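You operate a simulated robot arm through the tools that you are given. There is no shell and no other tool.

You are at the controls of a simulated two-armed robot. One attempt, no reset.

TASK
Fix the bracket at the blue stop: green pin in, bolt tight, white cap on its post.
Fine: tighten the bolt of the base plate with the key and put the key back in its holder; push the cap home.

The check looks at the end state, three seconds after you hand in, the way a careful person would. Anything else that was tipped, shoved, dropped, spilled or broken makes it a failure. Lids that push on must go on centred and level and be pressed home; caps that screw on are set level and turned clockwise until they are tight.

THE ROBOT
Two 7-joint arms with fingered hands on one trunk that stands fixed in place. Base frame: the origin is at the foot of the trunk, x ahead of it, y to its left, z up; the work surface is at about z = 862. Lengths are in mm, angles in degrees, forces in N, time in s.
The left shoulder is at [60, 138, 947], the right one opposite. With the tool pointing down near the work surface each hand reaches from about 420 to 920 mm from the base axis, measured 20 degrees to its own side. Payload 4 kg a hand.
The tool frame of a hand sits at the grasp point between the pads (the TCP): z along the fingers, y along the line on which they close. The tips reach 36 mm beyond it. The gripper opens to 120 mm. The gripper's body begins 42 mm behind the TCP. The gripper is a hand of 5 fingers: y runs from the thumb to the fingers, the wrist lies at [-15, -109, -200] in the tool frame, and closing takes about 1.5 s.
Orientation is told as [roll, pitch, yaw] about the base's x, y, z axes, in that order, counted from this pose: with the fingers straight down and the wrist toward the robot, the tool's x, y and z point along [0, 1, 0], [1, 0, 0] and [0, 0, -1] of the base frame.

THE INTERFACE
- The arms move only by the tool arm_command. It takes "left_steps", "right_steps" or both (then of equal length, played together; a hand with none holds still); each is a list of rows, each a list of 3 entries, a list of its own where there are three numbers: the turn, a rotation vector about the base's x, y, z in degrees, then the shift along the base's x, y, z in mm, then the opening in per cent of the stroke, from 0 (shut) to 100 (fully open). In form: [[[wx, wy, wz], [dx, dy, dz], jaw], ...]. A call has 1 to 20 rows; each row shifts and turns the commanded pose from where the row before left it. Rows are played at 5 a second. More than 50 mm and 8.6 degrees between two rows, or a gripper value outside its range, and nothing of the call is played. Where a pose cannot be reached the arm comes as near as it can. A force on the tool above 60 N (or 10 N above the force at the start of the call, whichever is more), or a blocked arm, ends the call early, and 0.2 s more pass. The fingers move at their own pace (about 153 mm/s each) and stop on an object; they squeeze with about 27 N. The grip force told is the motor's: it shows also when the fingers shut on nothing. Time passes only in rows, and 0.2 s behind the last, so rows that do not move let the fingers close. It gives the time, the measured TCP pose, the force on the tool (base axes), the opening and the grip force at its end, in the units of the frame above (readings bear some noise), with the torque about the TCP (base axes, N m) and any sound that the robot's microphone picked up.
- Cameras (640 x 400 px; columns grow to the right, rows downward): "scene" is now at [57.8, -17.1, 1592.4]; the picture's right is [-0.16, -0.99, 0.00], its down [-0.56, 0.09, -0.82] and it looks along [0.81, -0.13, -0.57] (base axes); focal length 355 px, centre (320, 200). "left" rides on the left gripper at [-69, -79, -131] in its tool frame; the picture's right is [-0.78, -0.29, 0.55], its down [0.55, -0.73, 0.40] and it looks along [0.29, 0.61, 0.74] (tool axes); focal length 222 px, centre (320, 200). "right" rides on the right gripper at [69, -79, -131] in its tool frame; the picture's right is [-0.78, 0.29, -0.55], its down [-0.55, -0.73, 0.40] and it looks along [-0.29, 0.61, 0.74] (tool axes); focal length 222 px, centre (320, 200). There is no depth. A picture from a camera that has moved, and an enlarged one, comes with that camera's place and axes in the base frame and with its lens.
- grab_frame(camera): a new picture of that camera. It takes no simulated time.
- raise_lower(by): slides the trunk up (or, below 0, down) by that many mm; the arms and the scene camera ride with it, the base frame stays. It gives what a move gives, with no picture.
- set_grasp(shape, hand): the hand has 5 fingers and takes this shape, open, in about a second: jaw (thumb against the fingers, like two jaws); tri (thumb and two fingers); tip (a fingertip pinch); poke (one finger out to press); point (the index stretched); flat (the hand flat); cup (the hand cupped); fist (a fist). The gripper value then closes the fingers along that shape, each until it touches; the sizes above hold for jaw. It gives what a move gives, with no picture.
- head_to(pan, tilt): turns the head with the scene camera to pan (to the left, within 86 degrees either way) and tilt (down, from -29 to 69), counted from straight ahead of the robot. It gives what a move gives.
- close_up(camera, box): a new picture of the part [left, top, right, bottom] of that camera's present view, enlarged. It takes no simulated time.
- hand_in(): hands the job in; it is judged then, once.

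Places have to be worked out from the pictures, the camera data and where the tool is seen. Open the grippers and draw the arms clear of the work before you hand the job in, unless the task says otherwise.

The tools are called by a JSON object that holds its "name" and its "arguments". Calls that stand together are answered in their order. arm_command: Moves the arms, as the interface text tells. Its arguments: {"type":"object","properties":{"left_steps":{"type":"array","items":{"type":"array"}},"right_steps":{"type":"array","items":{"type":"array"}}},"required":[]} The other tools are called the same way: raise_lower (by) slides the trunk up or down; set_grasp (shape, hand) gives the hand a shape; head_to (pan, tilt) turns the head that bears the scene camera; grab_frame (camera) takes a picture; close_up (camera, box) takes an enlarged picture of a part of a camera's view; hand_in () hands the job in.

At the start:

```text
clock: 0.0
left_ee_pos: [482.0, 82.4, 1328.6]
left_orientation: [0.1, 0.0, 0.0]
left_contact_force: [-0.2, -0.6, 0.4]
left_ft_torque: [0.03, -0.02, 0.01]
left_opening: 119.9
left_grip_force: 0.1
left_shape: jaw
right_ee_pos: [504.7, -264.8, 1272.8]
right_orientation: [0.0, 0.0, 0.0]
right_contact_force: [-0.2, 0.0, -0.1]
right_ft_torque: [-0.02, 0.0, -0.02]
right_opening: 119.8
right_grip_force: 0.0
right_shape: jaw
trunk travel left (down, up): [-525.0, 65.0]
head pan, tilt: [-9.4, 34.8]
```

scene: 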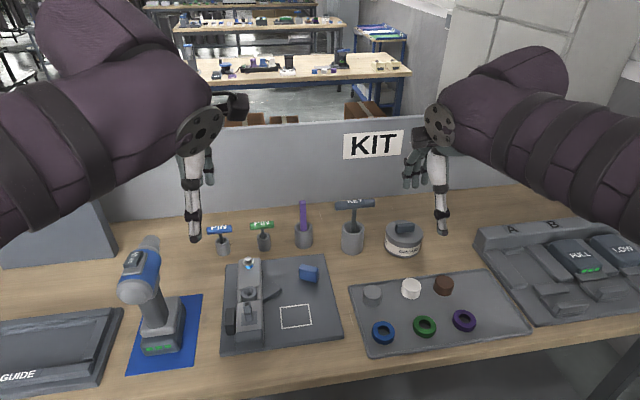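
right: 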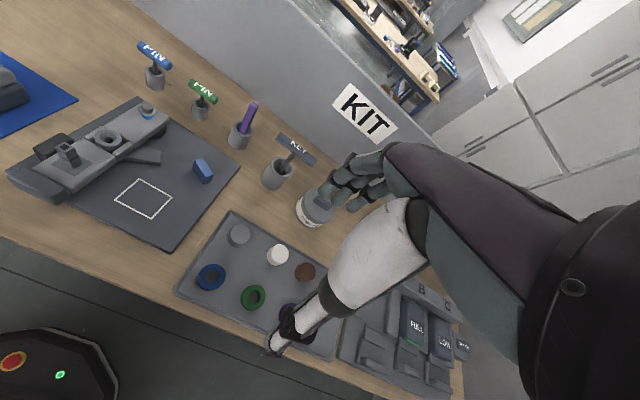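
left: 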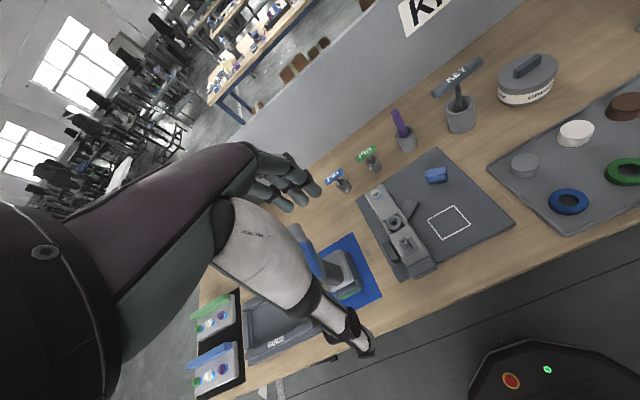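

I start by looking at the work closely: the base plate with the bracket, the pins, key and caps are in the middle of the scene view.

{"name": "close_up", "arguments": {"camera": "scene", "box": [200, 190, 360, 360]}}

{"name": "close_up", "arguments": {"camera": "scene", "box": [340, 190, 540, 360]}}

{"name": "close_up", "arguments": {"camera": "left", "box": [310, 120, 530, 290]}}

{"name": "close_up", "arguments": {"camera": "right", "box": [0, 30, 260, 260]}}

{"name": "close_up", "arguments": {"camera": "scene", "box": [0, 220, 220, 400]}}

```text
2.35 times, centred on (280, 275) of scene
camera zoom: at [57.8, -17.1, 1592.4], right [-0.16, -0.99, 0.0], down [-0.56, 0.09, -0.82], along [0.81, -0.13, -0.57], focal length 836 px, centre (414, 24)
```

zoom: 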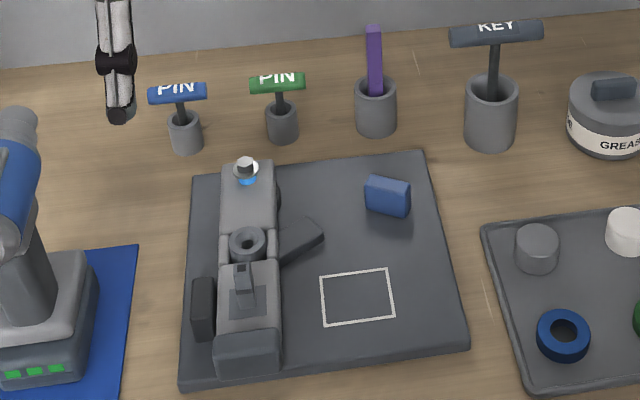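

```text
2.35 times, centred on (440, 275) of scene
camera zoom: at [57.8, -17.1, 1592.4], right [-0.16, -0.99, 0.0], down [-0.56, 0.09, -0.82], along [0.81, -0.13, -0.57], focal length 836 px, centre (38, 24)
```

zoom: 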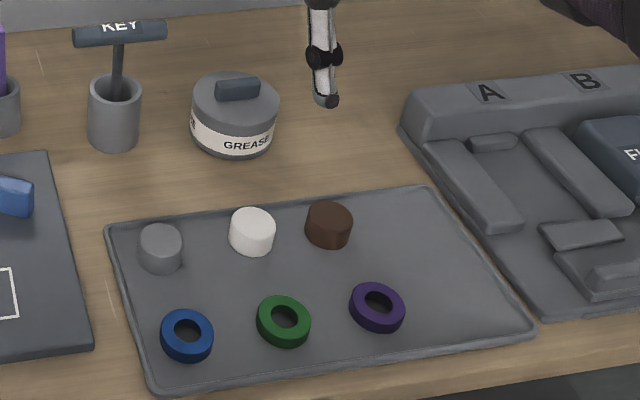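

```text
2.35 times, centred on (420, 205) of left
camera zoom: at [400.6, 14.7, 1460.9], right [-0.29, -0.78, -0.55], down [-0.73, 0.55, -0.4], along [0.61, 0.29, -0.74], focal length 523 px, centre (85, 188)
```

zoom: 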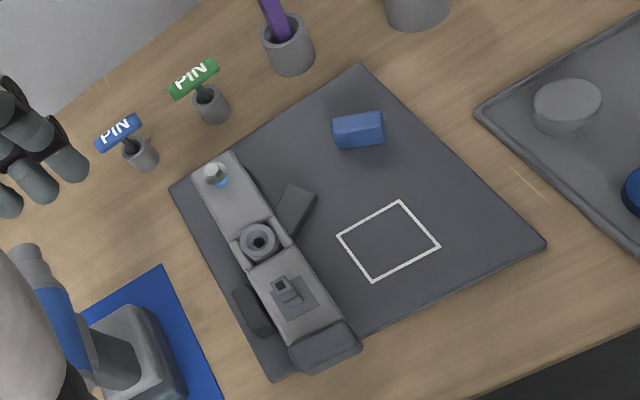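

```text
1.74 times, centred on (130, 145) of right
camera zoom: at [424.0, -197.6, 1403.5], right [0.29, -0.78, 0.55], down [-0.73, -0.55, -0.4], along [0.61, -0.29, -0.74], focal length 386 px, centre (650, 296)
```

zoom: 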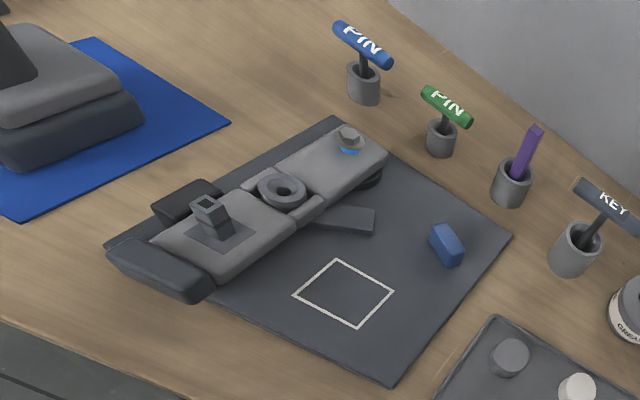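

```text
2.22 times, centred on (110, 310) of scene
camera zoom: at [57.8, -17.1, 1592.4], right [-0.16, -0.99, 0.0], down [-0.56, 0.09, -0.82], along [0.81, -0.13, -0.57], focal length 790 px, centre (787, -44)
```

zoom: 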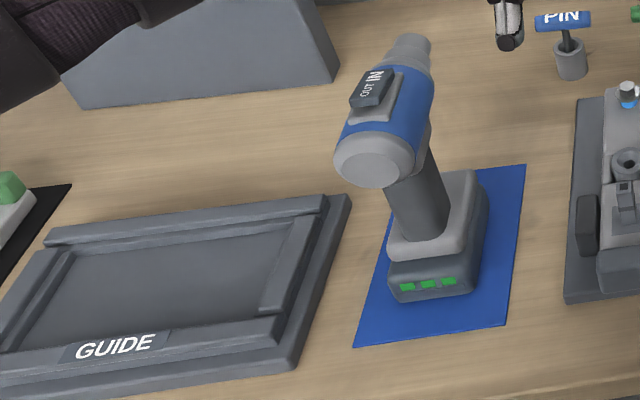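

Let me zoom further into the bracket assembly to understand its parts.

{"name": "close_up", "arguments": {"camera": "scene", "box": [215, 245, 295, 355]}}

{"name": "close_up", "arguments": {"camera": "left", "box": [355, 175, 445, 285]}}

{"name": "close_up", "arguments": {"camera": "right", "box": [20, 90, 190, 210]}}

{"name": "close_up", "arguments": {"camera": "scene", "box": [270, 250, 350, 340]}}

```text
3.64 times, centred on (255, 300) of scene
camera zoom: at [57.8, -17.1, 1592.4], right [-0.16, -0.99, 0.0], down [-0.56, 0.09, -0.82], along [0.81, -0.13, -0.57], focal length 1292 px, centre (556, -164)
```

zoom: 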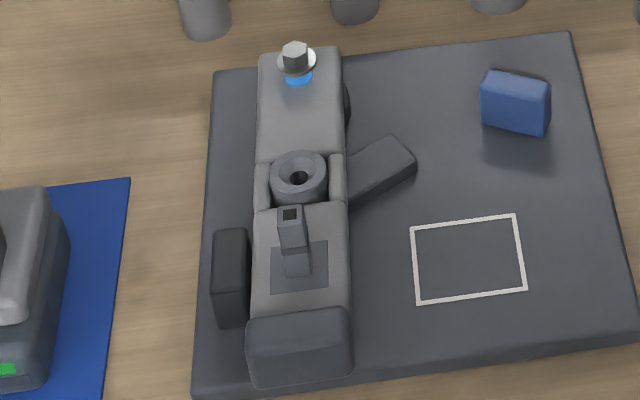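

```text
3.64 times, centred on (400, 230) of left
camera zoom: at [400.6, 14.7, 1460.9], right [-0.29, -0.78, -0.55], down [-0.73, 0.55, -0.4], along [0.61, 0.29, -0.74], focal length 808 px, centre (29, 91)
```

zoom: 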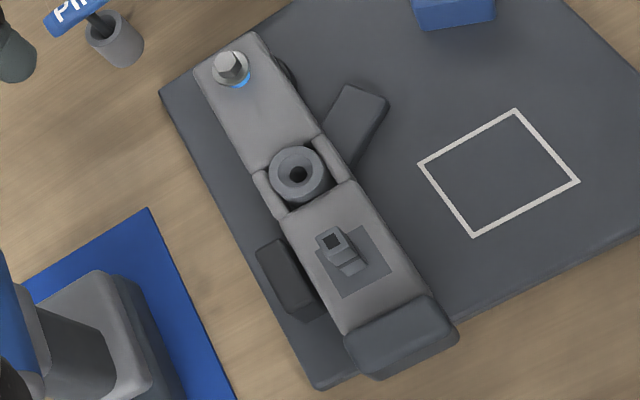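

```text
3.33 times, centred on (105, 150) of right
camera zoom: at [424.0, -197.6, 1403.5], right [0.29, -0.78, 0.55], down [-0.73, -0.55, -0.4], along [0.61, -0.29, -0.74], focal length 740 px, centre (1037, 367)
```

zoom: 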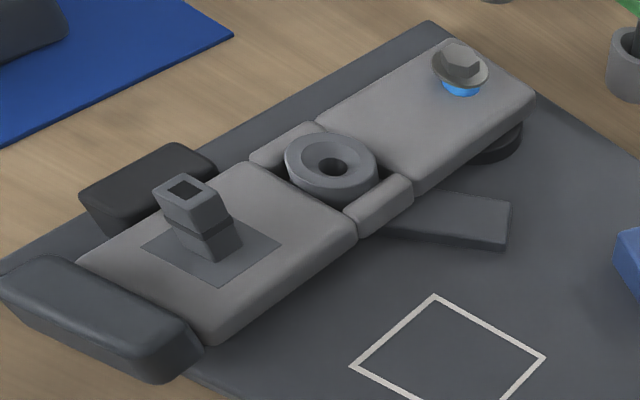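

```text
4.44 times, centred on (310, 295) of scene
camera zoom: at [57.8, -17.1, 1592.4], right [-0.16, -0.99, 0.0], down [-0.56, 0.09, -0.82], along [0.81, -0.13, -0.57], focal length 1579 px, centre (364, -222)
```

zoom: 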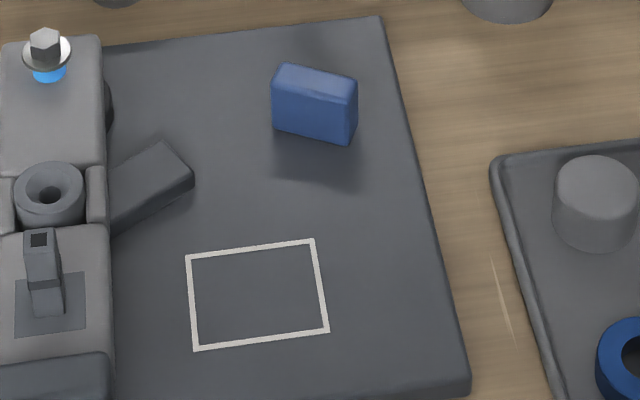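

The assembly is a long arm with a bolt (blue band) at its far end around (759, 59), a bushing at about (661, 59) and a post near (603, 61); the blue stop is at about (722, -97). I move the left hand down and in for a close look with its camera, well above everything.

{"name": "arm_command", "arguments": {"left_steps": [[[0, 0, 0], [11, -12, -35], 100], [[0, 0, 0], [11, -12, -35], 100], [[0, 0, 0], [11, -12, -35], 100], [[0, 0, 0], [11, -12, -35], 100], [[0, 0, 0], [11, -12, -35], 100], [[0, 0, 0], [11, -12, -35], 100], [[0, 0, 0], [0, 0, 0], 100]]}}

{"name": "grab_frame", "arguments": {"camera": "left"}}

{"name": "grab_frame", "arguments": {"camera": "scene"}}

```text
clock: 1.6
left_ee_pos: [547.7, 11.2, 1117.8]
left_orientation: [0.1, 0.0, 0.0]
left_contact_force: [0.0, 0.0, -0.2]
left_ft_torque: [0.03, -0.01, -0.01]
left_opening: 119.9
left_grip_force: 0.0
left_shape: jaw
right_ee_pos: [502.7, -265.2, 1272.4]
right_orientation: [0.1, 0.0, 0.0]
right_contact_force: [0.1, -0.1, -0.4]
right_ft_torque: [0.01, 0.0, -0.01]
right_opening: 119.7
right_grip_force: 0.1
right_shape: jaw
trunk travel left (down, up): [-525.0, 65.0]
head pan, tilt: [-9.4, 34.8]
```

```text
taken
camera left: at [467.0, -56.9, 1250.7], right [-0.29, -0.78, -0.55], down [-0.73, 0.55, -0.4], along [0.61, 0.29, -0.74], focal length 222 px, centre (320, 200)
```

left: 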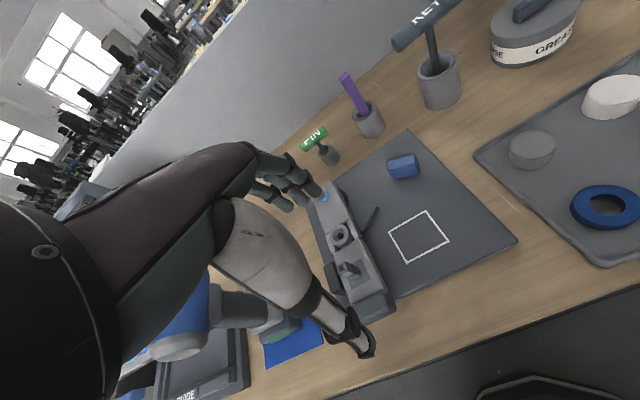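

```text
taken
camera scene: at [57.3, -16.9, 1592.4], right [-0.16, -0.99, 0.0], down [-0.56, 0.09, -0.82], along [0.81, -0.13, -0.57], focal length 355 px, centre (320, 200)
```

scene: 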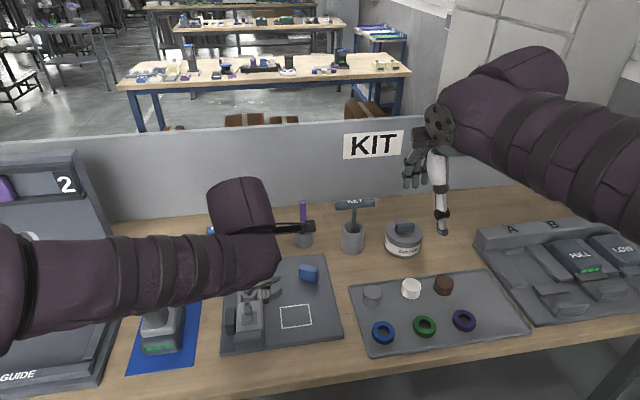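

{"name": "close_up", "arguments": {"camera": "left", "box": [295, 120, 475, 320]}}

{"name": "close_up", "arguments": {"camera": "left", "box": [310, 170, 410, 310]}}

```text
2.00 times, centred on (385, 220) of left
camera zoom: at [467.0, -56.9, 1250.7], right [-0.29, -0.78, -0.55], down [-0.73, 0.55, -0.4], along [0.61, 0.29, -0.74], focal length 444 px, centre (190, 160)
```

zoom: 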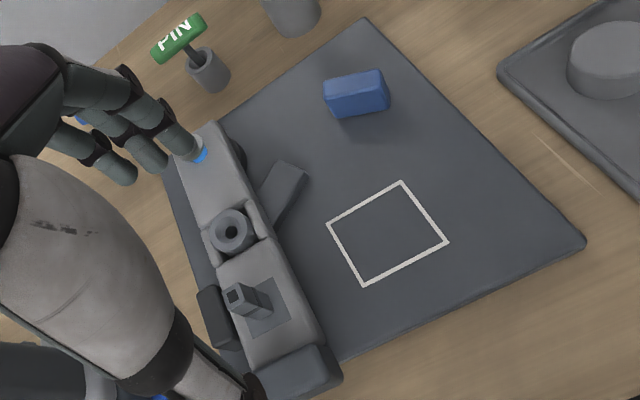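

```text
2.86 times, centred on (360, 240) of left
camera zoom: at [467.0, -56.9, 1250.7], right [-0.29, -0.78, -0.55], down [-0.73, 0.55, -0.4], along [0.61, 0.29, -0.74], focal length 635 px, centre (206, 86)
```

zoom: 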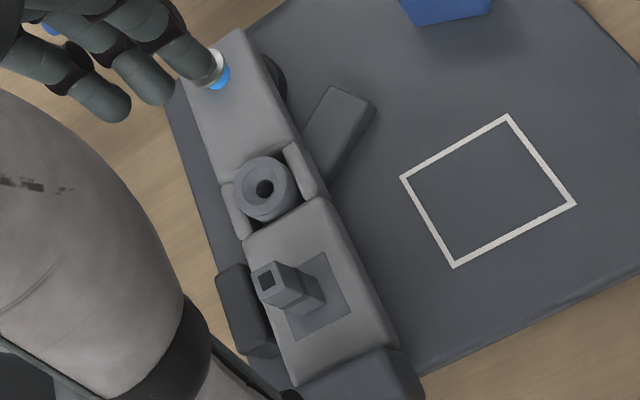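

The hand blocks part of the view. I retreat the left hand up-left and bring the right hand around with yaw and tilt so its camera looks at the assembly from low on the right side.

{"name": "arm_command", "arguments": {"left_steps": [[[0, 0, 0], [-5, 12, 12], 100], [[0, 0, 0], [-5, 12, 12], 100], [[0, 0, 0], [-5, 12, 12], 100], [[0, 0, 0], [-5, 12, 12], 100], [[0, 0, 0], [-5, 12, 12], 100], [[0, 0, 0], [-5, 12, 12], 100], [[0, 0, 0], [-5, 12, 12], 100], [[0, 0, 0], [-5, 12, 12], 100], [[0, 0, 0], [-5, 12, 12], 100], [[0, 0, 0], [-5, 12, 12], 100], [[0, 0, 0], [-5, 12, 12], 100], [[0, 0, 0], [-5, 12, 12], 100]], "right_steps": [[[0, 0, 7.5], [1, 10, -20], 100], [[0, 0, 7.5], [1, 10, -20], 100], [[0, 0, 7.5], [1, 10, -20], 100], [[0, 0, 7.5], [1, 10, -20], 100], [[0, 0, 7.5], [1, 10, -20], 100], [[0, 0, 7.5], [1, 10, -20], 100], [[0, 0, 7.5], [1, 10, -20], 100], [[0, 0, 7.5], [1, 10, -20], 100], [[3.5, -5.1, 0], [0, 14, -30], 100], [[3.5, -5.1, 0], [0, 14, -30], 100], [[3.5, -5.1, 0], [0, 14, -30], 100], [[3.5, -5.1, 0], [0, 14, -30], 100]]}}

{"name": "grab_frame", "arguments": {"camera": "right"}}

{"name": "grab_frame", "arguments": {"camera": "scene"}}

```text
clock: 4.2
left_ee_pos: [487.3, 155.0, 1262.7]
left_orientation: [0.0, 0.1, 0.0]
left_contact_force: [1.2, -0.4, -0.1]
left_ft_torque: [0.01, 0.0, 0.0]
left_opening: 119.7
left_grip_force: 0.0
left_shape: jaw
right_ee_pos: [513.5, -131.5, 991.8]
right_orientation: [-11.2, -22.1, 62.2]
right_contact_force: [0.2, -0.3, 0.0]
right_ft_torque: [-0.05, 0.02, 0.0]
right_opening: 120.1
right_grip_force: 0.1
right_shape: jaw
trunk travel left (down, up): [-525.0, 65.0]
head pan, tilt: [-9.4, 34.8]
```

```text
taken
camera right: at [374.7, -192.2, 1068.7], right [0.59, -0.3, 0.75], down [0.28, -0.8, -0.54], along [0.76, 0.53, -0.39], focal length 222 px, centre (320, 200)
```

right: 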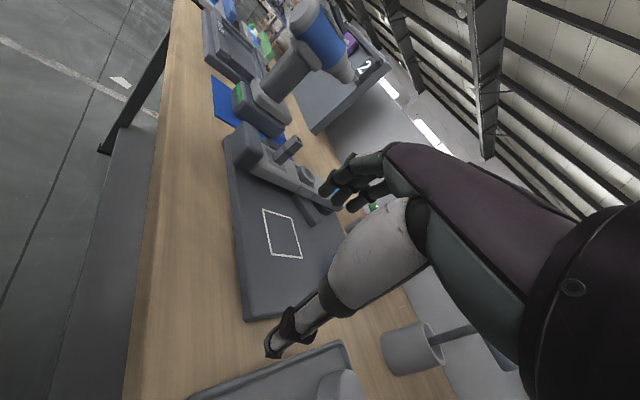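

```text
taken
camera scene: at [58.4, -17.6, 1592.4], right [-0.16, -0.99, 0.0], down [-0.56, 0.09, -0.82], along [0.81, -0.13, -0.57], focal length 355 px, centre (320, 200)
```

scene: 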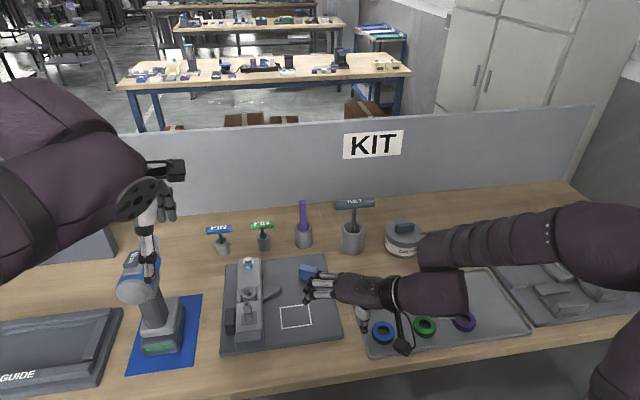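

{"name": "close_up", "arguments": {"camera": "right", "box": [215, 110, 355, 230]}}

{"name": "close_up", "arguments": {"camera": "right", "box": [270, 130, 350, 220]}}

```text
3.33 times, centred on (285, 170) of right
camera zoom: at [374.7, -192.2, 1068.7], right [0.59, -0.3, 0.75], down [0.28, -0.8, -0.54], along [0.76, 0.53, -0.39], focal length 740 px, centre (437, 300)
```

zoom: 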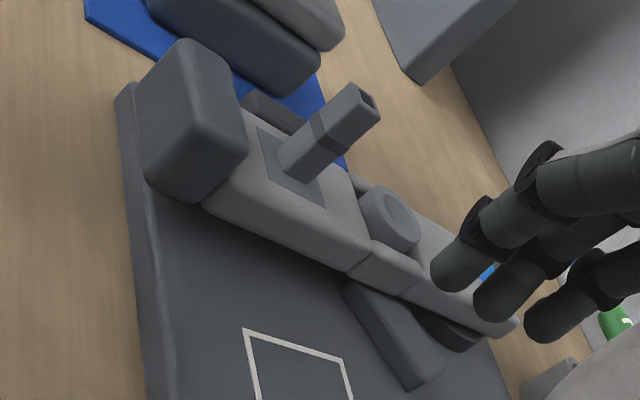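

```text
4.44 times, centred on (310, 175) of right
camera zoom: at [374.7, -192.2, 1068.7], right [0.59, -0.3, 0.75], down [0.28, -0.8, -0.54], along [0.76, 0.53, -0.39], focal length 987 px, centre (364, 311)
```

zoom: 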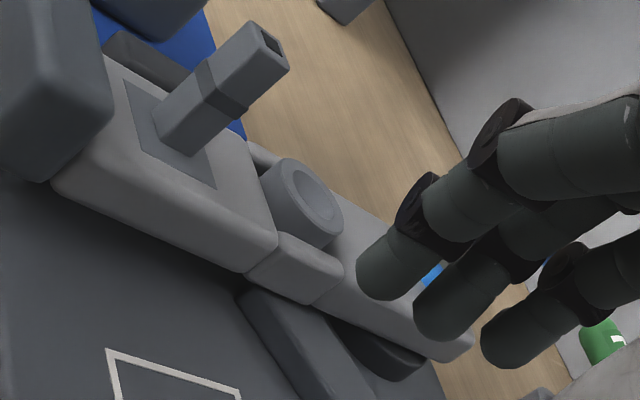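

The bracket is a raised arm pivoting on the bolt/disc at its far end. I shift the right hand camera forward so the far end and underside are not hidden by the fingers, and curl the fingers for viewing.

{"name": "set_grasp", "arguments": {"hand": "right", "shape": "fist"}}

{"name": "arm_command", "arguments": {"right_steps": [[[0, 0, 0], [30, -20, 0], 0], [[0, 0, 0], [30, -20, -10], 0], [[0, 0, 0], [0, 0, 0], 0]]}}

{"name": "grab_frame", "arguments": {"camera": "right"}}

```text
clock: 5.1
left_ee_pos: [486.7, 153.7, 1263.7]
left_orientation: [0.0, 0.0, 0.0]
left_contact_force: [0.0, 0.7, 1.2]
left_ft_torque: [0.02, 0.02, -0.01]
left_opening: 119.6
left_grip_force: 0.2
left_shape: jaw
right_ee_pos: [511.5, -130.3, 992.6]
right_orientation: [-11.3, -22.2, 62.3]
right_contact_force: [-0.1, -0.4, 0.4]
right_ft_torque: [-0.01, -0.04, -0.03]
right_opening: 0.1
right_grip_force: 0.1
right_shape: fist
trunk travel left (down, up): [-525.0, 65.0]
head pan, tilt: [-9.4, 34.8]
```

```text
clock: 5.9
left_ee_pos: [486.3, 156.3, 1262.8]
left_orientation: [0.0, -0.1, 0.0]
left_contact_force: [0.2, 0.4, 1.0]
left_ft_torque: [-0.03, 0.0, -0.02]
left_opening: 119.9
left_grip_force: 0.1
left_shape: jaw
right_ee_pos: [571.8, -169.9, 983.1]
right_orientation: [-11.1, -22.3, 62.2]
right_contact_force: [0.5, 0.1, -0.4]
right_ft_torque: [0.0, -0.03, -0.02]
right_opening: 0.0
right_grip_force: 0.0
right_shape: fist
trunk travel left (down, up): [-525.0, 65.0]
head pan, tilt: [-9.4, 34.8]
```

```text
taken
camera right: at [433.5, -230.6, 1059.1], right [0.59, -0.3, 0.75], down [0.28, -0.8, -0.54], along [0.76, 0.53, -0.39], focal length 222 px, centre (320, 200)
```

right: 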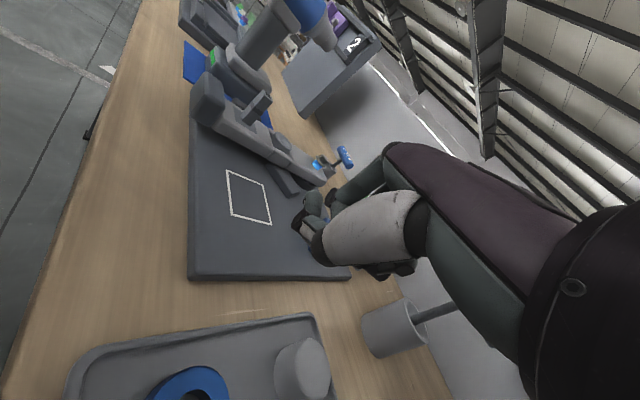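

{"name": "close_up", "arguments": {"camera": "right", "box": [185, 65, 345, 215]}}

{"name": "close_up", "arguments": {"camera": "right", "box": [260, 120, 340, 200]}}

```text
2.67 times, centred on (265, 140) of right
camera zoom: at [433.5, -230.6, 1059.1], right [0.59, -0.3, 0.75], down [0.28, -0.8, -0.54], along [0.76, 0.53, -0.39], focal length 592 px, centre (467, 360)
```

zoom: 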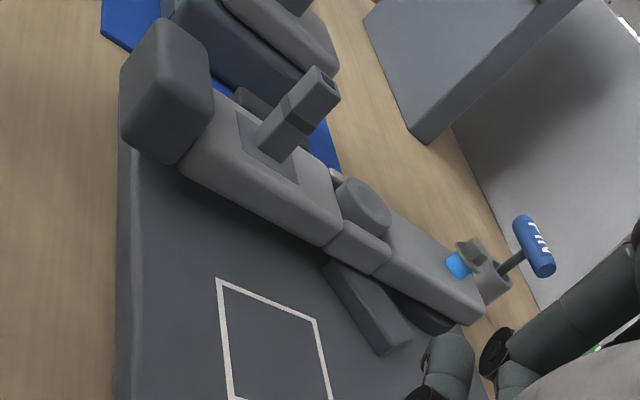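

```text
5.00 times, centred on (300, 160) of right
camera zoom: at [433.5, -230.6, 1059.1], right [0.59, -0.3, 0.75], down [0.28, -0.8, -0.54], along [0.76, 0.53, -0.39], focal length 1111 px, centre (420, 400)
```

zoom: 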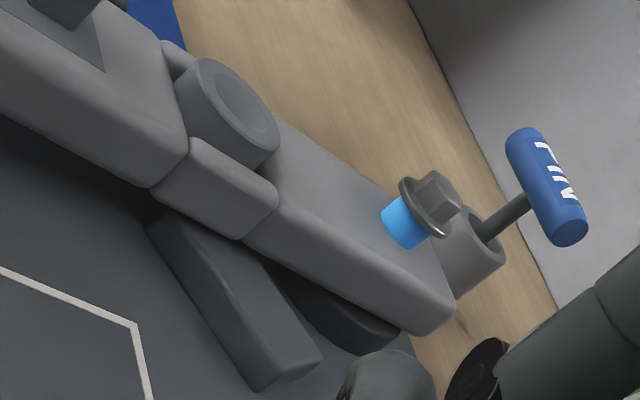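

Triangulating gives: bolt/pivot ≈ (743, 57), bolt top z≈942; bushing ≈ (649, 57, 923); post top ≈ (578, 57, 969); arm top z≈917, plate top z≈880. Arm against the blue stop should be swung ~65° CCW. I withdraw the right hand, and close the left hand while lowering it a bit to see its closed outline.

{"name": "arm_command", "arguments": {"left_steps": [[[0, 0, 0], [0, 0, -10], 0], [[0, 0, 0], [0, 0, -10], 0], [[0, 0, 0], [0, 0, -10], 0], [[0, 0, 0], [0, 0, -10], 0], [[0, 0, 0], [0, 0, -10], 0], [[0, 0, 0], [0, 0, -10], 0], [[0, 0, 0], [0, 0, -10], 0], [[0, 0, 0], [0, 0, -10], 0], [[0, 0, 0], [0, 0, -10], 0], [[0, 0, 0], [0, 0, -10], 0], [[0, 0, 0], [0, 0, -10], 0], [[0, 0, 0], [0, 0, -10], 0]], "right_steps": [[[-3.5, 5.1, 0], [-10, -5, 35], 0], [[-3.5, 5.1, 0], [-10, -5, 35], 0], [[-3.5, 5.1, 0], [-10, -5, 35], 0], [[-3.5, 5.1, 0], [-10, -5, 35], 0], [[0, 0, -7.5], [-5, -15, 10], 0], [[0, 0, -7.5], [-5, -15, 10], 0], [[0, 0, -7.5], [-5, -15, 10], 0], [[0, 0, -7.5], [-5, -15, 10], 0], [[0, 0, -7.5], [-5, -15, 10], 0], [[0, 0, -7.5], [-5, -15, 10], 0], [[0, 0, -7.5], [-5, -15, 10], 0], [[0, 0, -7.5], [-5, -15, 10], 0]]}}

{"name": "grab_frame", "arguments": {"camera": "scene"}}

{"name": "grab_frame", "arguments": {"camera": "left"}}

{"name": "close_up", "arguments": {"camera": "scene", "box": [90, 150, 330, 350]}}

```text
clock: 8.5
left_ee_pos: [487.5, 154.3, 1143.3]
left_orientation: [0.0, 0.0, 0.0]
left_contact_force: [-0.3, 0.2, 0.2]
left_ft_torque: [0.03, 0.03, 0.0]
left_opening: 0.0
left_grip_force: 27.0
left_shape: jaw
right_ee_pos: [492.3, -309.6, 1202.7]
right_orientation: [0.0, 0.0, -0.1]
right_contact_force: [0.3, 0.0, -0.3]
right_ft_torque: [0.0, 0.03, -0.01]
right_opening: 0.0
right_grip_force: 0.0
right_shape: fist
trunk travel left (down, up): [-525.0, 65.0]
head pan, tilt: [-9.4, 34.8]
```

```text
taken
camera scene: at [57.6, -17.0, 1592.4], right [-0.16, -0.99, 0.0], down [-0.56, 0.09, -0.82], along [0.81, -0.13, -0.57], focal length 355 px, centre (320, 200)
```

scene: 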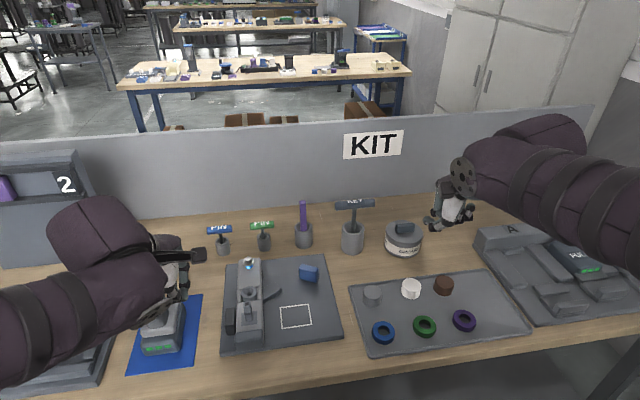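

```text
taken
camera left: at [406.1, 86.5, 1274.3], right [-0.29, -0.78, -0.55], down [-0.73, 0.55, -0.4], along [0.61, 0.29, -0.74], focal length 222 px, centre (320, 200)
```

left: 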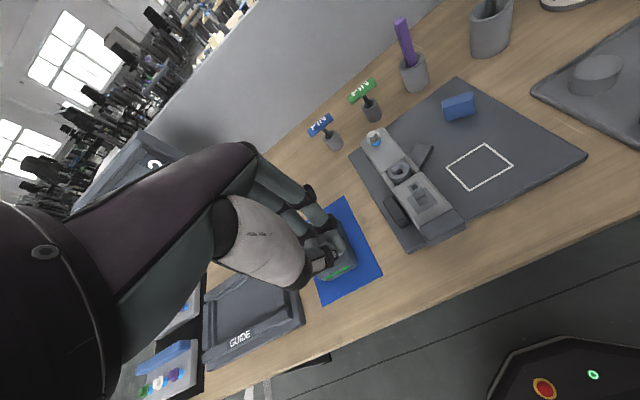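

```text
2.00 times, centred on (210, 250) of scene
camera zoom: at [57.6, -17.0, 1592.4], right [-0.16, -0.99, 0.0], down [-0.56, 0.09, -0.82], along [0.81, -0.13, -0.57], focal length 711 px, centre (540, 100)
```

zoom: 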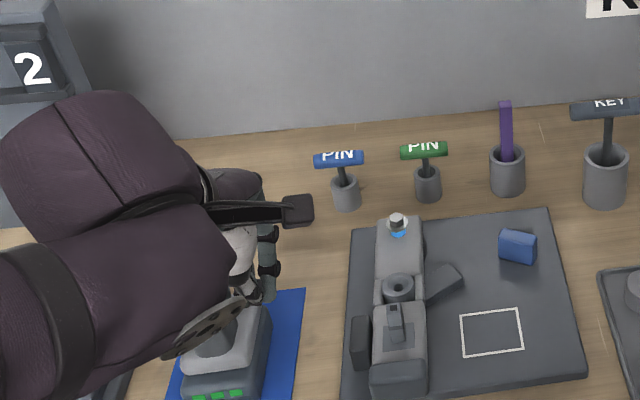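

The closed left hand is compact. I lower it to the left of the bracket's handle block (x≈528, y≈155), staying right of the drill, with tips ~9 mm above the plate level.

{"name": "arm_command", "arguments": {"left_steps": [[[0, 0, 0], [20, 0, -10], 0], [[0, 0, 0], [20, 0, -30], 0], [[0, 0, 0], [0, 0, -35], 0], [[0, 0, 0], [0, 0, -35], 0], [[0, 0, 0], [0, 0, -35], 0], [[0, 0, 0], [0, 0, -35], 0], [[0, 0, 0], [0, 0, -20], 0], [[0, 0, 0], [0, 0, -13], 0], [[0, 0, 0], [0, 0, 0], 0]]}}

{"name": "grab_frame", "arguments": {"camera": "scene"}}

{"name": "close_up", "arguments": {"camera": "scene", "box": [130, 230, 350, 390]}}

{"name": "grab_frame", "arguments": {"camera": "left"}}

```text
clock: 10.5
left_ee_pos: [527.0, 155.7, 930.4]
left_orientation: [0.0, 0.0, 0.0]
left_contact_force: [-0.4, 0.0, 0.3]
left_ft_torque: [0.02, 0.01, 0.03]
left_opening: 0.2
left_grip_force: 26.2
left_shape: jaw
right_ee_pos: [491.9, -309.4, 1202.6]
right_orientation: [0.0, 0.1, 0.0]
right_contact_force: [-0.7, -0.3, -0.1]
right_ft_torque: [0.0, 0.0, 0.03]
right_opening: 0.0
right_grip_force: 0.0
right_shape: fist
trunk travel left (down, up): [-525.0, 65.0]
head pan, tilt: [-9.4, 34.8]
```

```text
taken
camera scene: at [57.6, -17.3, 1592.4], right [-0.16, -0.99, 0.0], down [-0.56, 0.09, -0.82], along [0.81, -0.13, -0.57], focal length 355 px, centre (320, 200)
```

scene: 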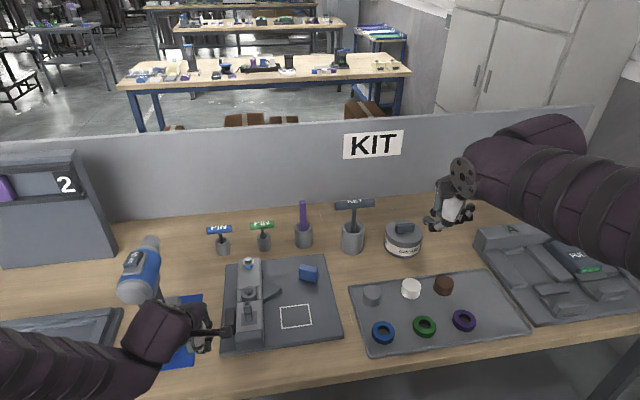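

```text
2.50 times, centred on (240, 310) of scene
camera zoom: at [57.6, -17.3, 1592.4], right [-0.16, -0.99, 0.0], down [-0.56, 0.09, -0.82], along [0.81, -0.13, -0.57], focal length 888 px, centre (520, -75)
```

zoom: 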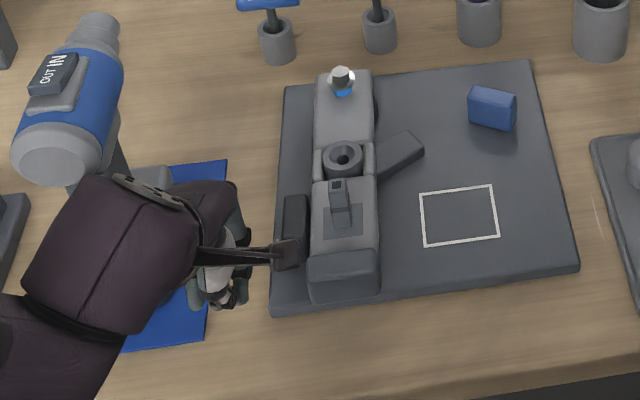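

```text
taken
camera left: at [446.2, 87.0, 1062.5], right [-0.29, -0.78, -0.55], down [-0.73, 0.55, -0.4], along [0.61, 0.29, -0.74], focal length 222 px, centre (320, 200)
```

left: 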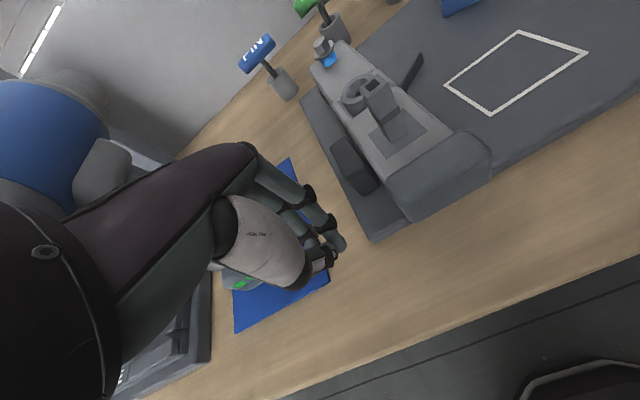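

The hand is beside the handle block's left face (y≈90). I now push it gently toward −y along the first bit of the arc and read the force.

{"name": "arm_command", "arguments": {"left_steps": [[[0, 0, 0], [0, -15, -2], 0], [[0, 0, 0], [0, -15, -1], 0], [[0, 0, 0], [1, -12, 0], 0], [[0, 0, 0], [-2, -10, 0], 0], [[0, 0, 0], [-2, -10, 0], 0], [[0, 0, 0], [-1, -10, 0], 0], [[0, 0, 0], [-1, -10, 0], 0]]}}

{"name": "close_up", "arguments": {"camera": "scene", "box": [130, 230, 350, 390]}}

```text
clock: 12.1
left_ee_pos: [522.6, 72.0, 927.1]
left_orientation: [0.1, 0.0, 0.0]
left_contact_force: [0.1, -0.1, 0.3]
left_ft_torque: [0.04, 0.03, 0.02]
left_opening: 0.0
left_grip_force: 26.7
left_shape: jaw
right_ee_pos: [491.6, -309.2, 1201.9]
right_orientation: [0.0, -0.1, 0.0]
right_contact_force: [-0.2, -1.0, 0.1]
right_ft_torque: [0.04, 0.0, 0.03]
right_opening: 0.0
right_grip_force: 0.2
right_shape: fist
trunk travel left (down, up): [-525.0, 65.0]
head pan, tilt: [-9.4, 34.8]
```

```text
2.50 times, centred on (240, 310) of scene
camera zoom: at [57.9, -17.4, 1592.4], right [-0.16, -0.99, 0.0], down [-0.56, 0.09, -0.82], along [0.81, -0.13, -0.57], focal length 888 px, centre (520, -75)
```

zoom: 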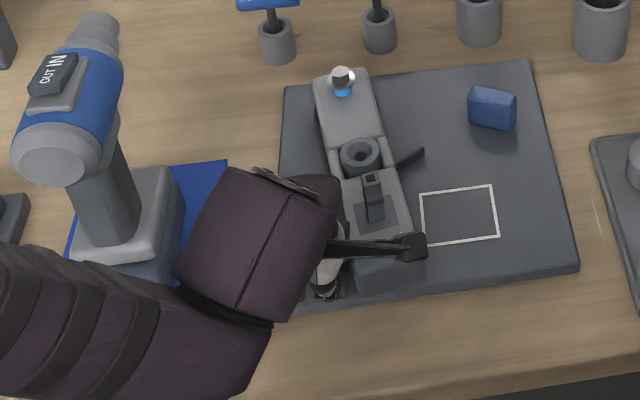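

The arm swings freely about the bolt and passes over the fixed dark bar. I continue along the arc to about 50°.

{"name": "arm_command", "arguments": {"left_steps": [[[0, 0, 0], [-0.3, -9.7, 0], 0], [[0, 0, 0], [-0.3, -9.7, 0], 0], [[0, 0, 0], [0.6, -9.65, 0], 0], [[0, 0, 0], [0.6, -9.65, 0], 0], [[0, 0, 0], [1.4, -9.55, 0], 0], [[0, 0, 0], [1.4, -9.55, 0], 0], [[0, 0, 0], [2.25, -9.4, 0], 0], [[0, 0, 0], [2.25, -9.4, 0], 0], [[0, 0, 0], [3.05, -9.2, 0], 0], [[0, 0, 0], [3.05, -9.2, 0], 0], [[0, 0, 0], [3.85, -8.85, 0], 0], [[0, 0, 0], [3.85, -8.85, 0], 0], [[0, 0, 0], [4.6, -8.5, 0], 0], [[0, 0, 0], [4.6, -8.5, 0], 0], [[0, 0, 0], [5.3, -8.1, 0], 0], [[0, 0, 0], [5.3, -8.1, 0], 0]]}}

{"name": "close_up", "arguments": {"camera": "scene", "box": [190, 230, 410, 390]}}

{"name": "grab_frame", "arguments": {"camera": "scene"}}

```text
clock: 15.5
left_ee_pos: [563.2, -73.1, 927.2]
left_orientation: [0.1, -0.1, 0.0]
left_contact_force: [-1.1, 0.4, -1.1]
left_ft_torque: [0.0, 0.03, 0.02]
left_opening: 0.0
left_grip_force: 26.6
left_shape: jaw
right_ee_pos: [492.1, -308.9, 1201.7]
right_orientation: [0.0, -0.1, 0.0]
right_contact_force: [-0.7, -0.2, -1.2]
right_ft_torque: [-0.03, 0.04, -0.01]
right_opening: 0.0
right_grip_force: 0.0
right_shape: fist
trunk travel left (down, up): [-525.0, 65.0]
head pan, tilt: [-9.4, 34.8]
```

```text
2.50 times, centred on (300, 310) of scene
camera zoom: at [57.9, -17.4, 1592.4], right [-0.16, -0.99, 0.0], down [-0.56, 0.09, -0.82], along [0.81, -0.13, -0.57], focal length 888 px, centre (370, -75)
```

zoom: 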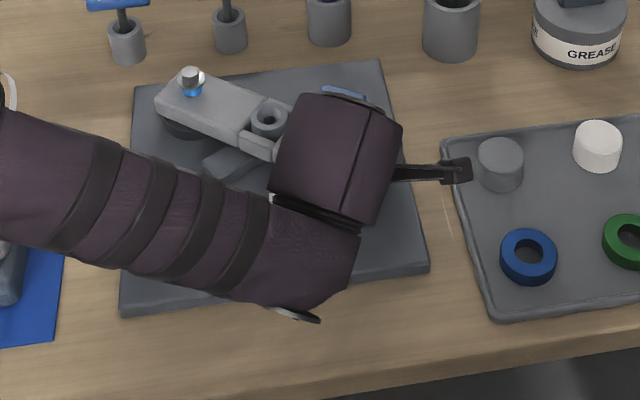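

```text
taken
camera scene: at [57.9, -17.4, 1592.4], right [-0.16, -0.99, 0.0], down [-0.56, 0.09, -0.82], along [0.81, -0.13, -0.57], focal length 355 px, centre (320, 200)
```

scene: 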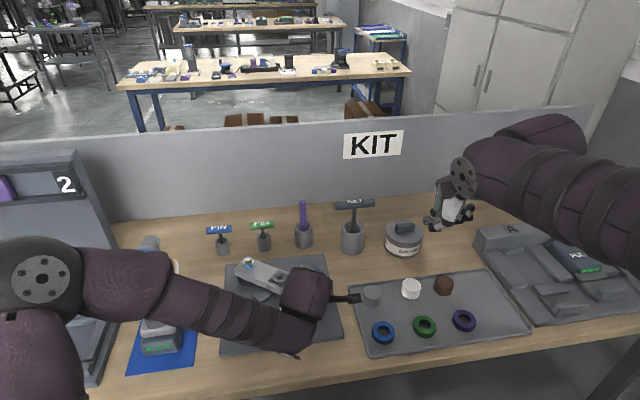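

The arm follows, now at roughly 53–55°. I go on carefully toward the blue stop with small steps and watch the contact force.

{"name": "arm_command", "arguments": {"left_steps": [[[0, 0, 0], [6, -7.6, 0], 0], [[0, 0, 0], [6, -7.6, 0], 0], [[0, 0, 0], [3.3, -3.5, 0], 0], [[0, 0, 0], [3.3, -3.5, 0], 0]]}}

{"name": "close_up", "arguments": {"camera": "scene", "box": [210, 230, 350, 340]}}

```text
clock: 16.5
left_ee_pos: [582.5, -95.2, 927.2]
left_orientation: [0.0, 0.0, 0.1]
left_contact_force: [-0.5, 0.8, 0.4]
left_ft_torque: [0.02, -0.01, 0.02]
left_opening: 0.1
left_grip_force: 27.3
left_shape: jaw
right_ee_pos: [491.9, -309.8, 1203.4]
right_orientation: [-0.1, 0.0, -0.1]
right_contact_force: [-0.5, -0.6, -0.1]
right_ft_torque: [-0.03, 0.0, 0.01]
right_opening: 0.0
right_grip_force: 0.1
right_shape: fist
trunk travel left (down, up): [-525.0, 65.0]
head pan, tilt: [-9.4, 34.8]
```

```text
3.64 times, centred on (280, 285) of scene
camera zoom: at [57.8, -17.3, 1592.4], right [-0.16, -0.99, 0.0], down [-0.56, 0.09, -0.82], along [0.81, -0.13, -0.57], focal length 1292 px, centre (466, -109)
```

zoom: 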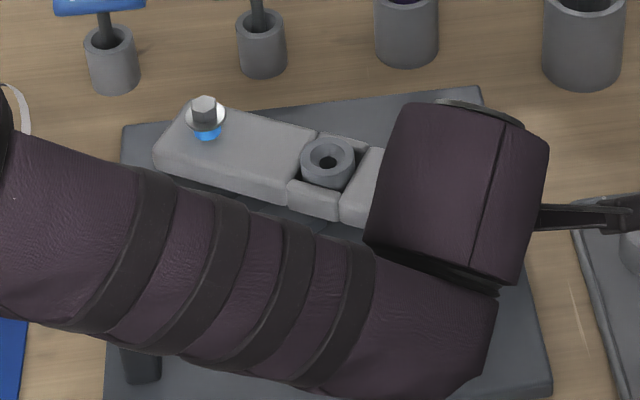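

By the picture the arm is now at about 62°. I continue in 2–3 mm steps until the stop is felt.

{"name": "arm_command", "arguments": {"left_steps": [[[0, 0, 0], [2.2, -2.2, 0], 0], [[0, 0, 0], [2.2, -2.2, 0], 0], [[0, 0, 0], [2.2, -2.0, 0], 0]]}}

{"name": "close_up", "arguments": {"camera": "scene", "box": [210, 230, 350, 340]}}

```text
clock: 17.3
left_ee_pos: [586.7, -98.8, 926.1]
left_orientation: [0.1, 0.0, 0.2]
left_contact_force: [-10.9, 11.7, 5.1]
left_ft_torque: [-0.18, -0.26, 0.21]
left_opening: 0.1
left_grip_force: 26.8
left_shape: jaw
right_ee_pos: [491.6, -307.1, 1203.1]
right_orientation: [0.0, -0.1, 0.0]
right_contact_force: [-0.1, 0.4, -0.5]
right_ft_torque: [0.04, 0.03, -0.02]
right_opening: 0.1
right_grip_force: 0.0
right_shape: fist
trunk travel left (down, up): [-525.0, 65.0]
head pan, tilt: [-9.4, 34.8]
```

```text
3.64 times, centred on (280, 285) of scene
camera zoom: at [55.8, -15.6, 1592.6], right [-0.16, -0.99, 0.0], down [-0.56, 0.09, -0.82], along [0.81, -0.13, -0.57], focal length 1292 px, centre (466, -109)
```

zoom: 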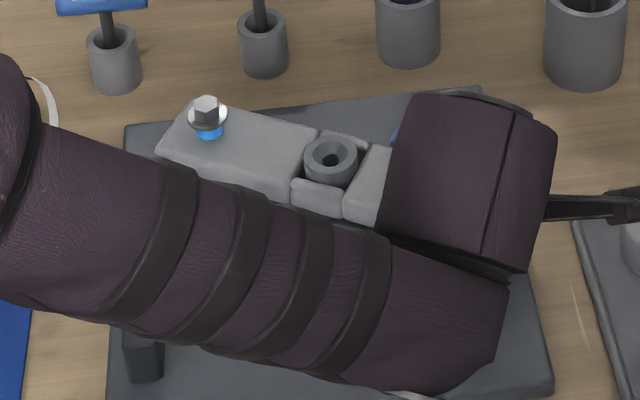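

The force jumped to about 16 N — the arm is against the blue stop. I back the left hand off from the arm, rise, and look.

{"name": "arm_command", "arguments": {"left_steps": [[[0, 0, 0], [-3, 2, 0], 0], [[0, 0, 0], [-12, 6, 0], 0], [[0, 0, 0], [-20, 12, 0], 0], [[0, 0, 0], [-20, 20, 20], 0], [[0, 0, 0], [-10, 20, 40], 0], [[0, 0, 0], [-10, 20, 40], 0], [[0, 0, 0], [-5, 25, 40], 0], [[0, 0, 0], [-5, 30, 35], 0], [[0, 0, 0], [0, 35, 30], 0], [[0, 0, 0], [0, 40, 20], 0], [[0, 0, 0], [0, 40, 10], 0], [[0, 0, 0], [0, 0, 0], 0]]}}

{"name": "grab_frame", "arguments": {"camera": "scene"}}

{"name": "close_up", "arguments": {"camera": "scene", "box": [210, 230, 350, 350]}}

```text
clock: 19.9
left_ee_pos: [502.0, 148.3, 1162.9]
left_orientation: [0.0, 0.0, 0.0]
left_contact_force: [0.4, -0.8, 0.3]
left_ft_torque: [-0.02, 0.0, 0.01]
left_opening: 0.0
left_grip_force: 27.1
left_shape: jaw
right_ee_pos: [492.4, -309.4, 1202.4]
right_orientation: [0.0, 0.0, 0.0]
right_contact_force: [-0.8, -0.8, 0.0]
right_ft_torque: [0.02, 0.0, -0.02]
right_opening: 0.1
right_grip_force: 0.0
right_shape: fist
trunk travel left (down, up): [-525.0, 65.0]
head pan, tilt: [-9.4, 34.8]
```

```text
taken
camera scene: at [57.9, -17.5, 1592.4], right [-0.16, -0.99, 0.0], down [-0.56, 0.09, -0.82], along [0.81, -0.13, -0.57], focal length 355 px, centre (320, 200)
```

scene: 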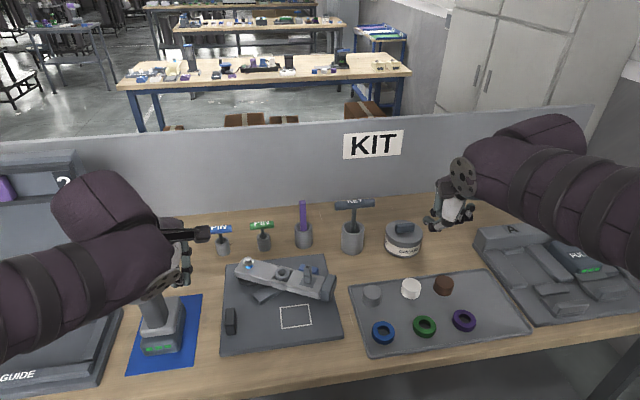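

```text
3.33 times, centred on (280, 290) of scene
camera zoom: at [57.9, -17.5, 1592.4], right [-0.16, -0.99, 0.0], down [-0.56, 0.09, -0.82], along [0.81, -0.13, -0.57], focal length 1184 px, centre (453, -100)
```

zoom: 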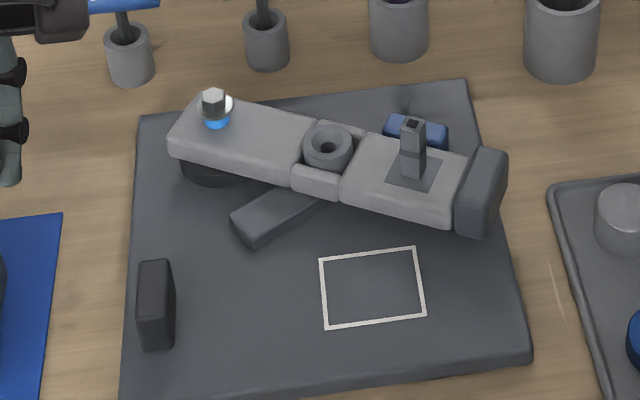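

The bracket now rests at the blue stop; bushing ≈ (699, −28, 923), post ≈ (668, −89). Next the green pin: I look at it closely from the scene and left cameras to fix its place.

{"name": "close_up", "arguments": {"camera": "scene", "box": [230, 205, 300, 265]}}

{"name": "grab_frame", "arguments": {"camera": "left"}}

{"name": "close_up", "arguments": {"camera": "scene", "box": [325, 190, 385, 260]}}

```text
6.67 times, centred on (265, 235) of scene
camera zoom: at [57.9, -17.5, 1592.4], right [-0.16, -0.99, 0.0], down [-0.56, 0.09, -0.82], along [0.81, -0.13, -0.57], focal length 2369 px, centre (687, -33)
```

zoom: 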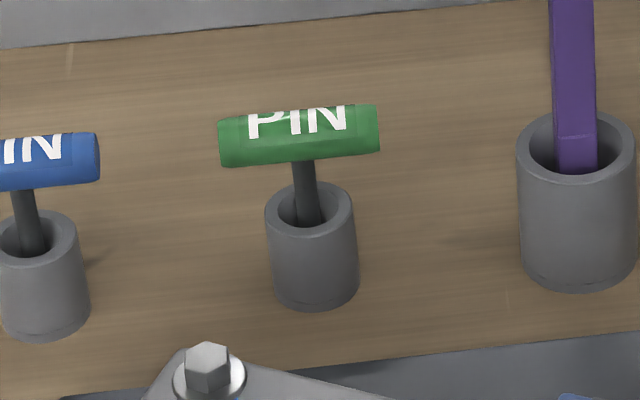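

```text
taken
camera left: at [422.2, 79.8, 1294.6], right [-0.29, -0.78, -0.55], down [-0.73, 0.55, -0.4], along [0.61, 0.29, -0.74], focal length 222 px, centre (320, 200)
```

left: 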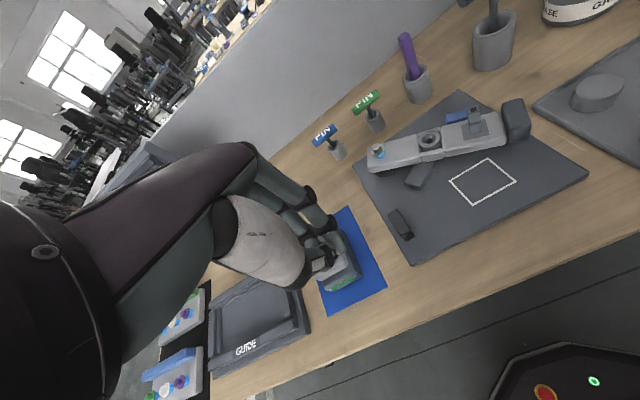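

```text
5.71 times, centred on (355, 225) of scene
camera zoom: at [57.9, -17.5, 1592.4], right [-0.16, -0.99, 0.0], down [-0.56, 0.09, -0.82], along [0.81, -0.13, -0.57], focal length 2030 px, centre (120, 57)
```

zoom: 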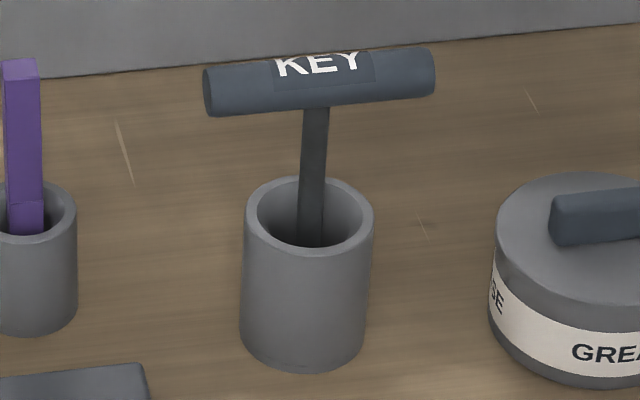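

{"name": "close_up", "arguments": {"camera": "left", "box": [345, 80, 395, 140]}}

{"name": "close_up", "arguments": {"camera": "left", "box": [355, 80, 545, 200]}}

```text
6.67 times, centred on (370, 110) of left
camera zoom: at [422.2, 79.8, 1294.6], right [-0.29, -0.78, -0.55], down [-0.73, 0.55, -0.4], along [0.61, 0.29, -0.74], focal length 1481 px, centre (-13, 800)
```

zoom: 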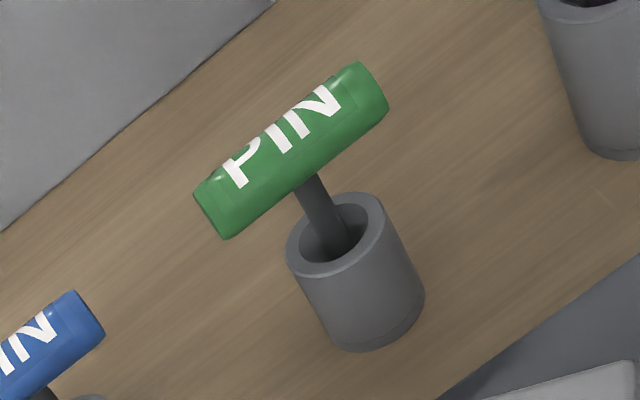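

```text
3.33 times, centred on (450, 140) of left
camera zoom: at [422.2, 79.8, 1294.6], right [-0.29, -0.78, -0.55], down [-0.73, 0.55, -0.4], along [0.61, 0.29, -0.74], focal length 740 px, centre (-113, 400)
```

zoom: 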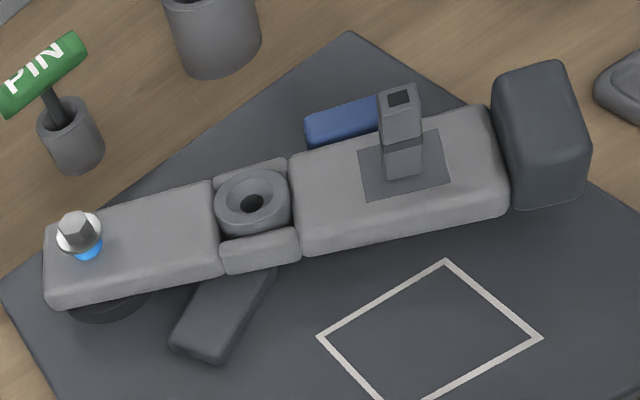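

The pin stands in a holder at about (871, 17), top z≈912, handle ≈ z 945. I tilt the left hand forward 20° (to have the reach), open it partly and go to a pre-grasp about 80 mm above and slightly short of the handle, then look.

{"name": "arm_command", "arguments": {"left_steps": [[[0, -6.7, 0], [20, -13, 0], 60], [[0, -6.7, 0], [30, -13, 0], 60], [[0, -6.6, 0], [35, -13, -10], 60], [[0, 0, 0], [40, -13, -12], 60], [[0, 0, 0], [40, -13, -12], 60], [[0, 0, 0], [40, -13, -12], 60], [[0, 0, 0], [40, -13, -12], 60], [[0, 0, 0], [40, -13, -12], 60], [[0, 0, 0], [40, -13, -12], 60], [[0, 0, 0], [35, -13, -12], 60], [[0, 0, 0], [0, 0, 0], 60]]}}

{"name": "grab_frame", "arguments": {"camera": "left"}}

{"name": "grab_frame", "arguments": {"camera": "scene"}}

```text
clock: 22.3
left_ee_pos: [862.3, 19.6, 1069.5]
left_orientation: [0.0, -20.0, 0.0]
left_contact_force: [-0.5, 0.4, 0.6]
left_ft_torque: [0.01, 0.01, -0.04]
left_opening: 71.9
left_grip_force: 0.0
left_shape: jaw
right_ee_pos: [490.9, -308.9, 1202.5]
right_orientation: [0.0, 0.0, 0.0]
right_contact_force: [0.4, -1.1, -0.4]
right_ft_torque: [0.0, -0.01, -0.01]
right_opening: 0.0
right_grip_force: 0.1
right_shape: fist
trunk travel left (down, up): [-525.0, 65.0]
head pan, tilt: [-9.4, 34.8]
```

```text
taken
camera left: at [741.9, -49.1, 1165.8], right [-0.09, -0.78, -0.61], down [-0.55, 0.55, -0.62], along [0.83, 0.29, -0.48], focal length 222 px, centre (320, 200)
```

left: 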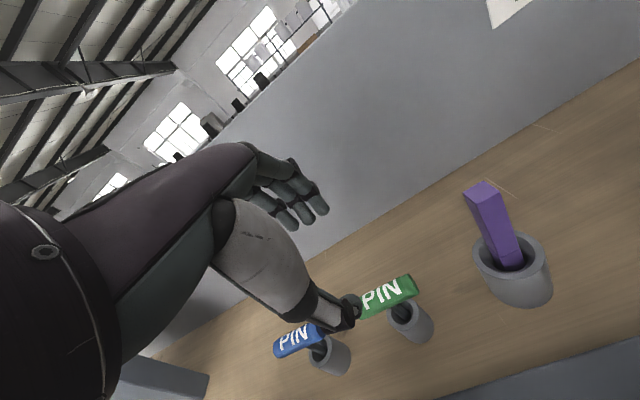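

```text
taken
camera scene: at [57.3, -16.7, 1592.5], right [-0.16, -0.99, 0.0], down [-0.56, 0.09, -0.82], along [0.81, -0.13, -0.57], focal length 355 px, centre (320, 200)
```

scene: 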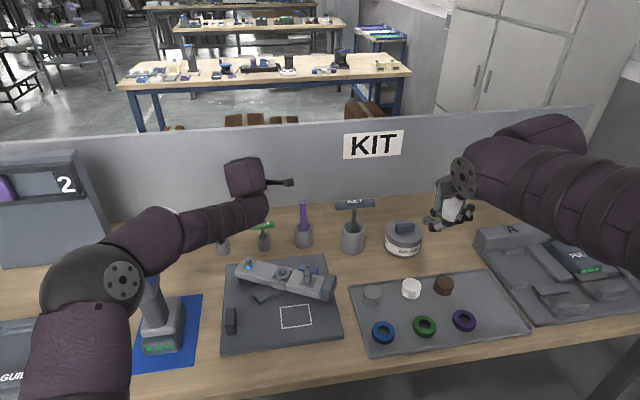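

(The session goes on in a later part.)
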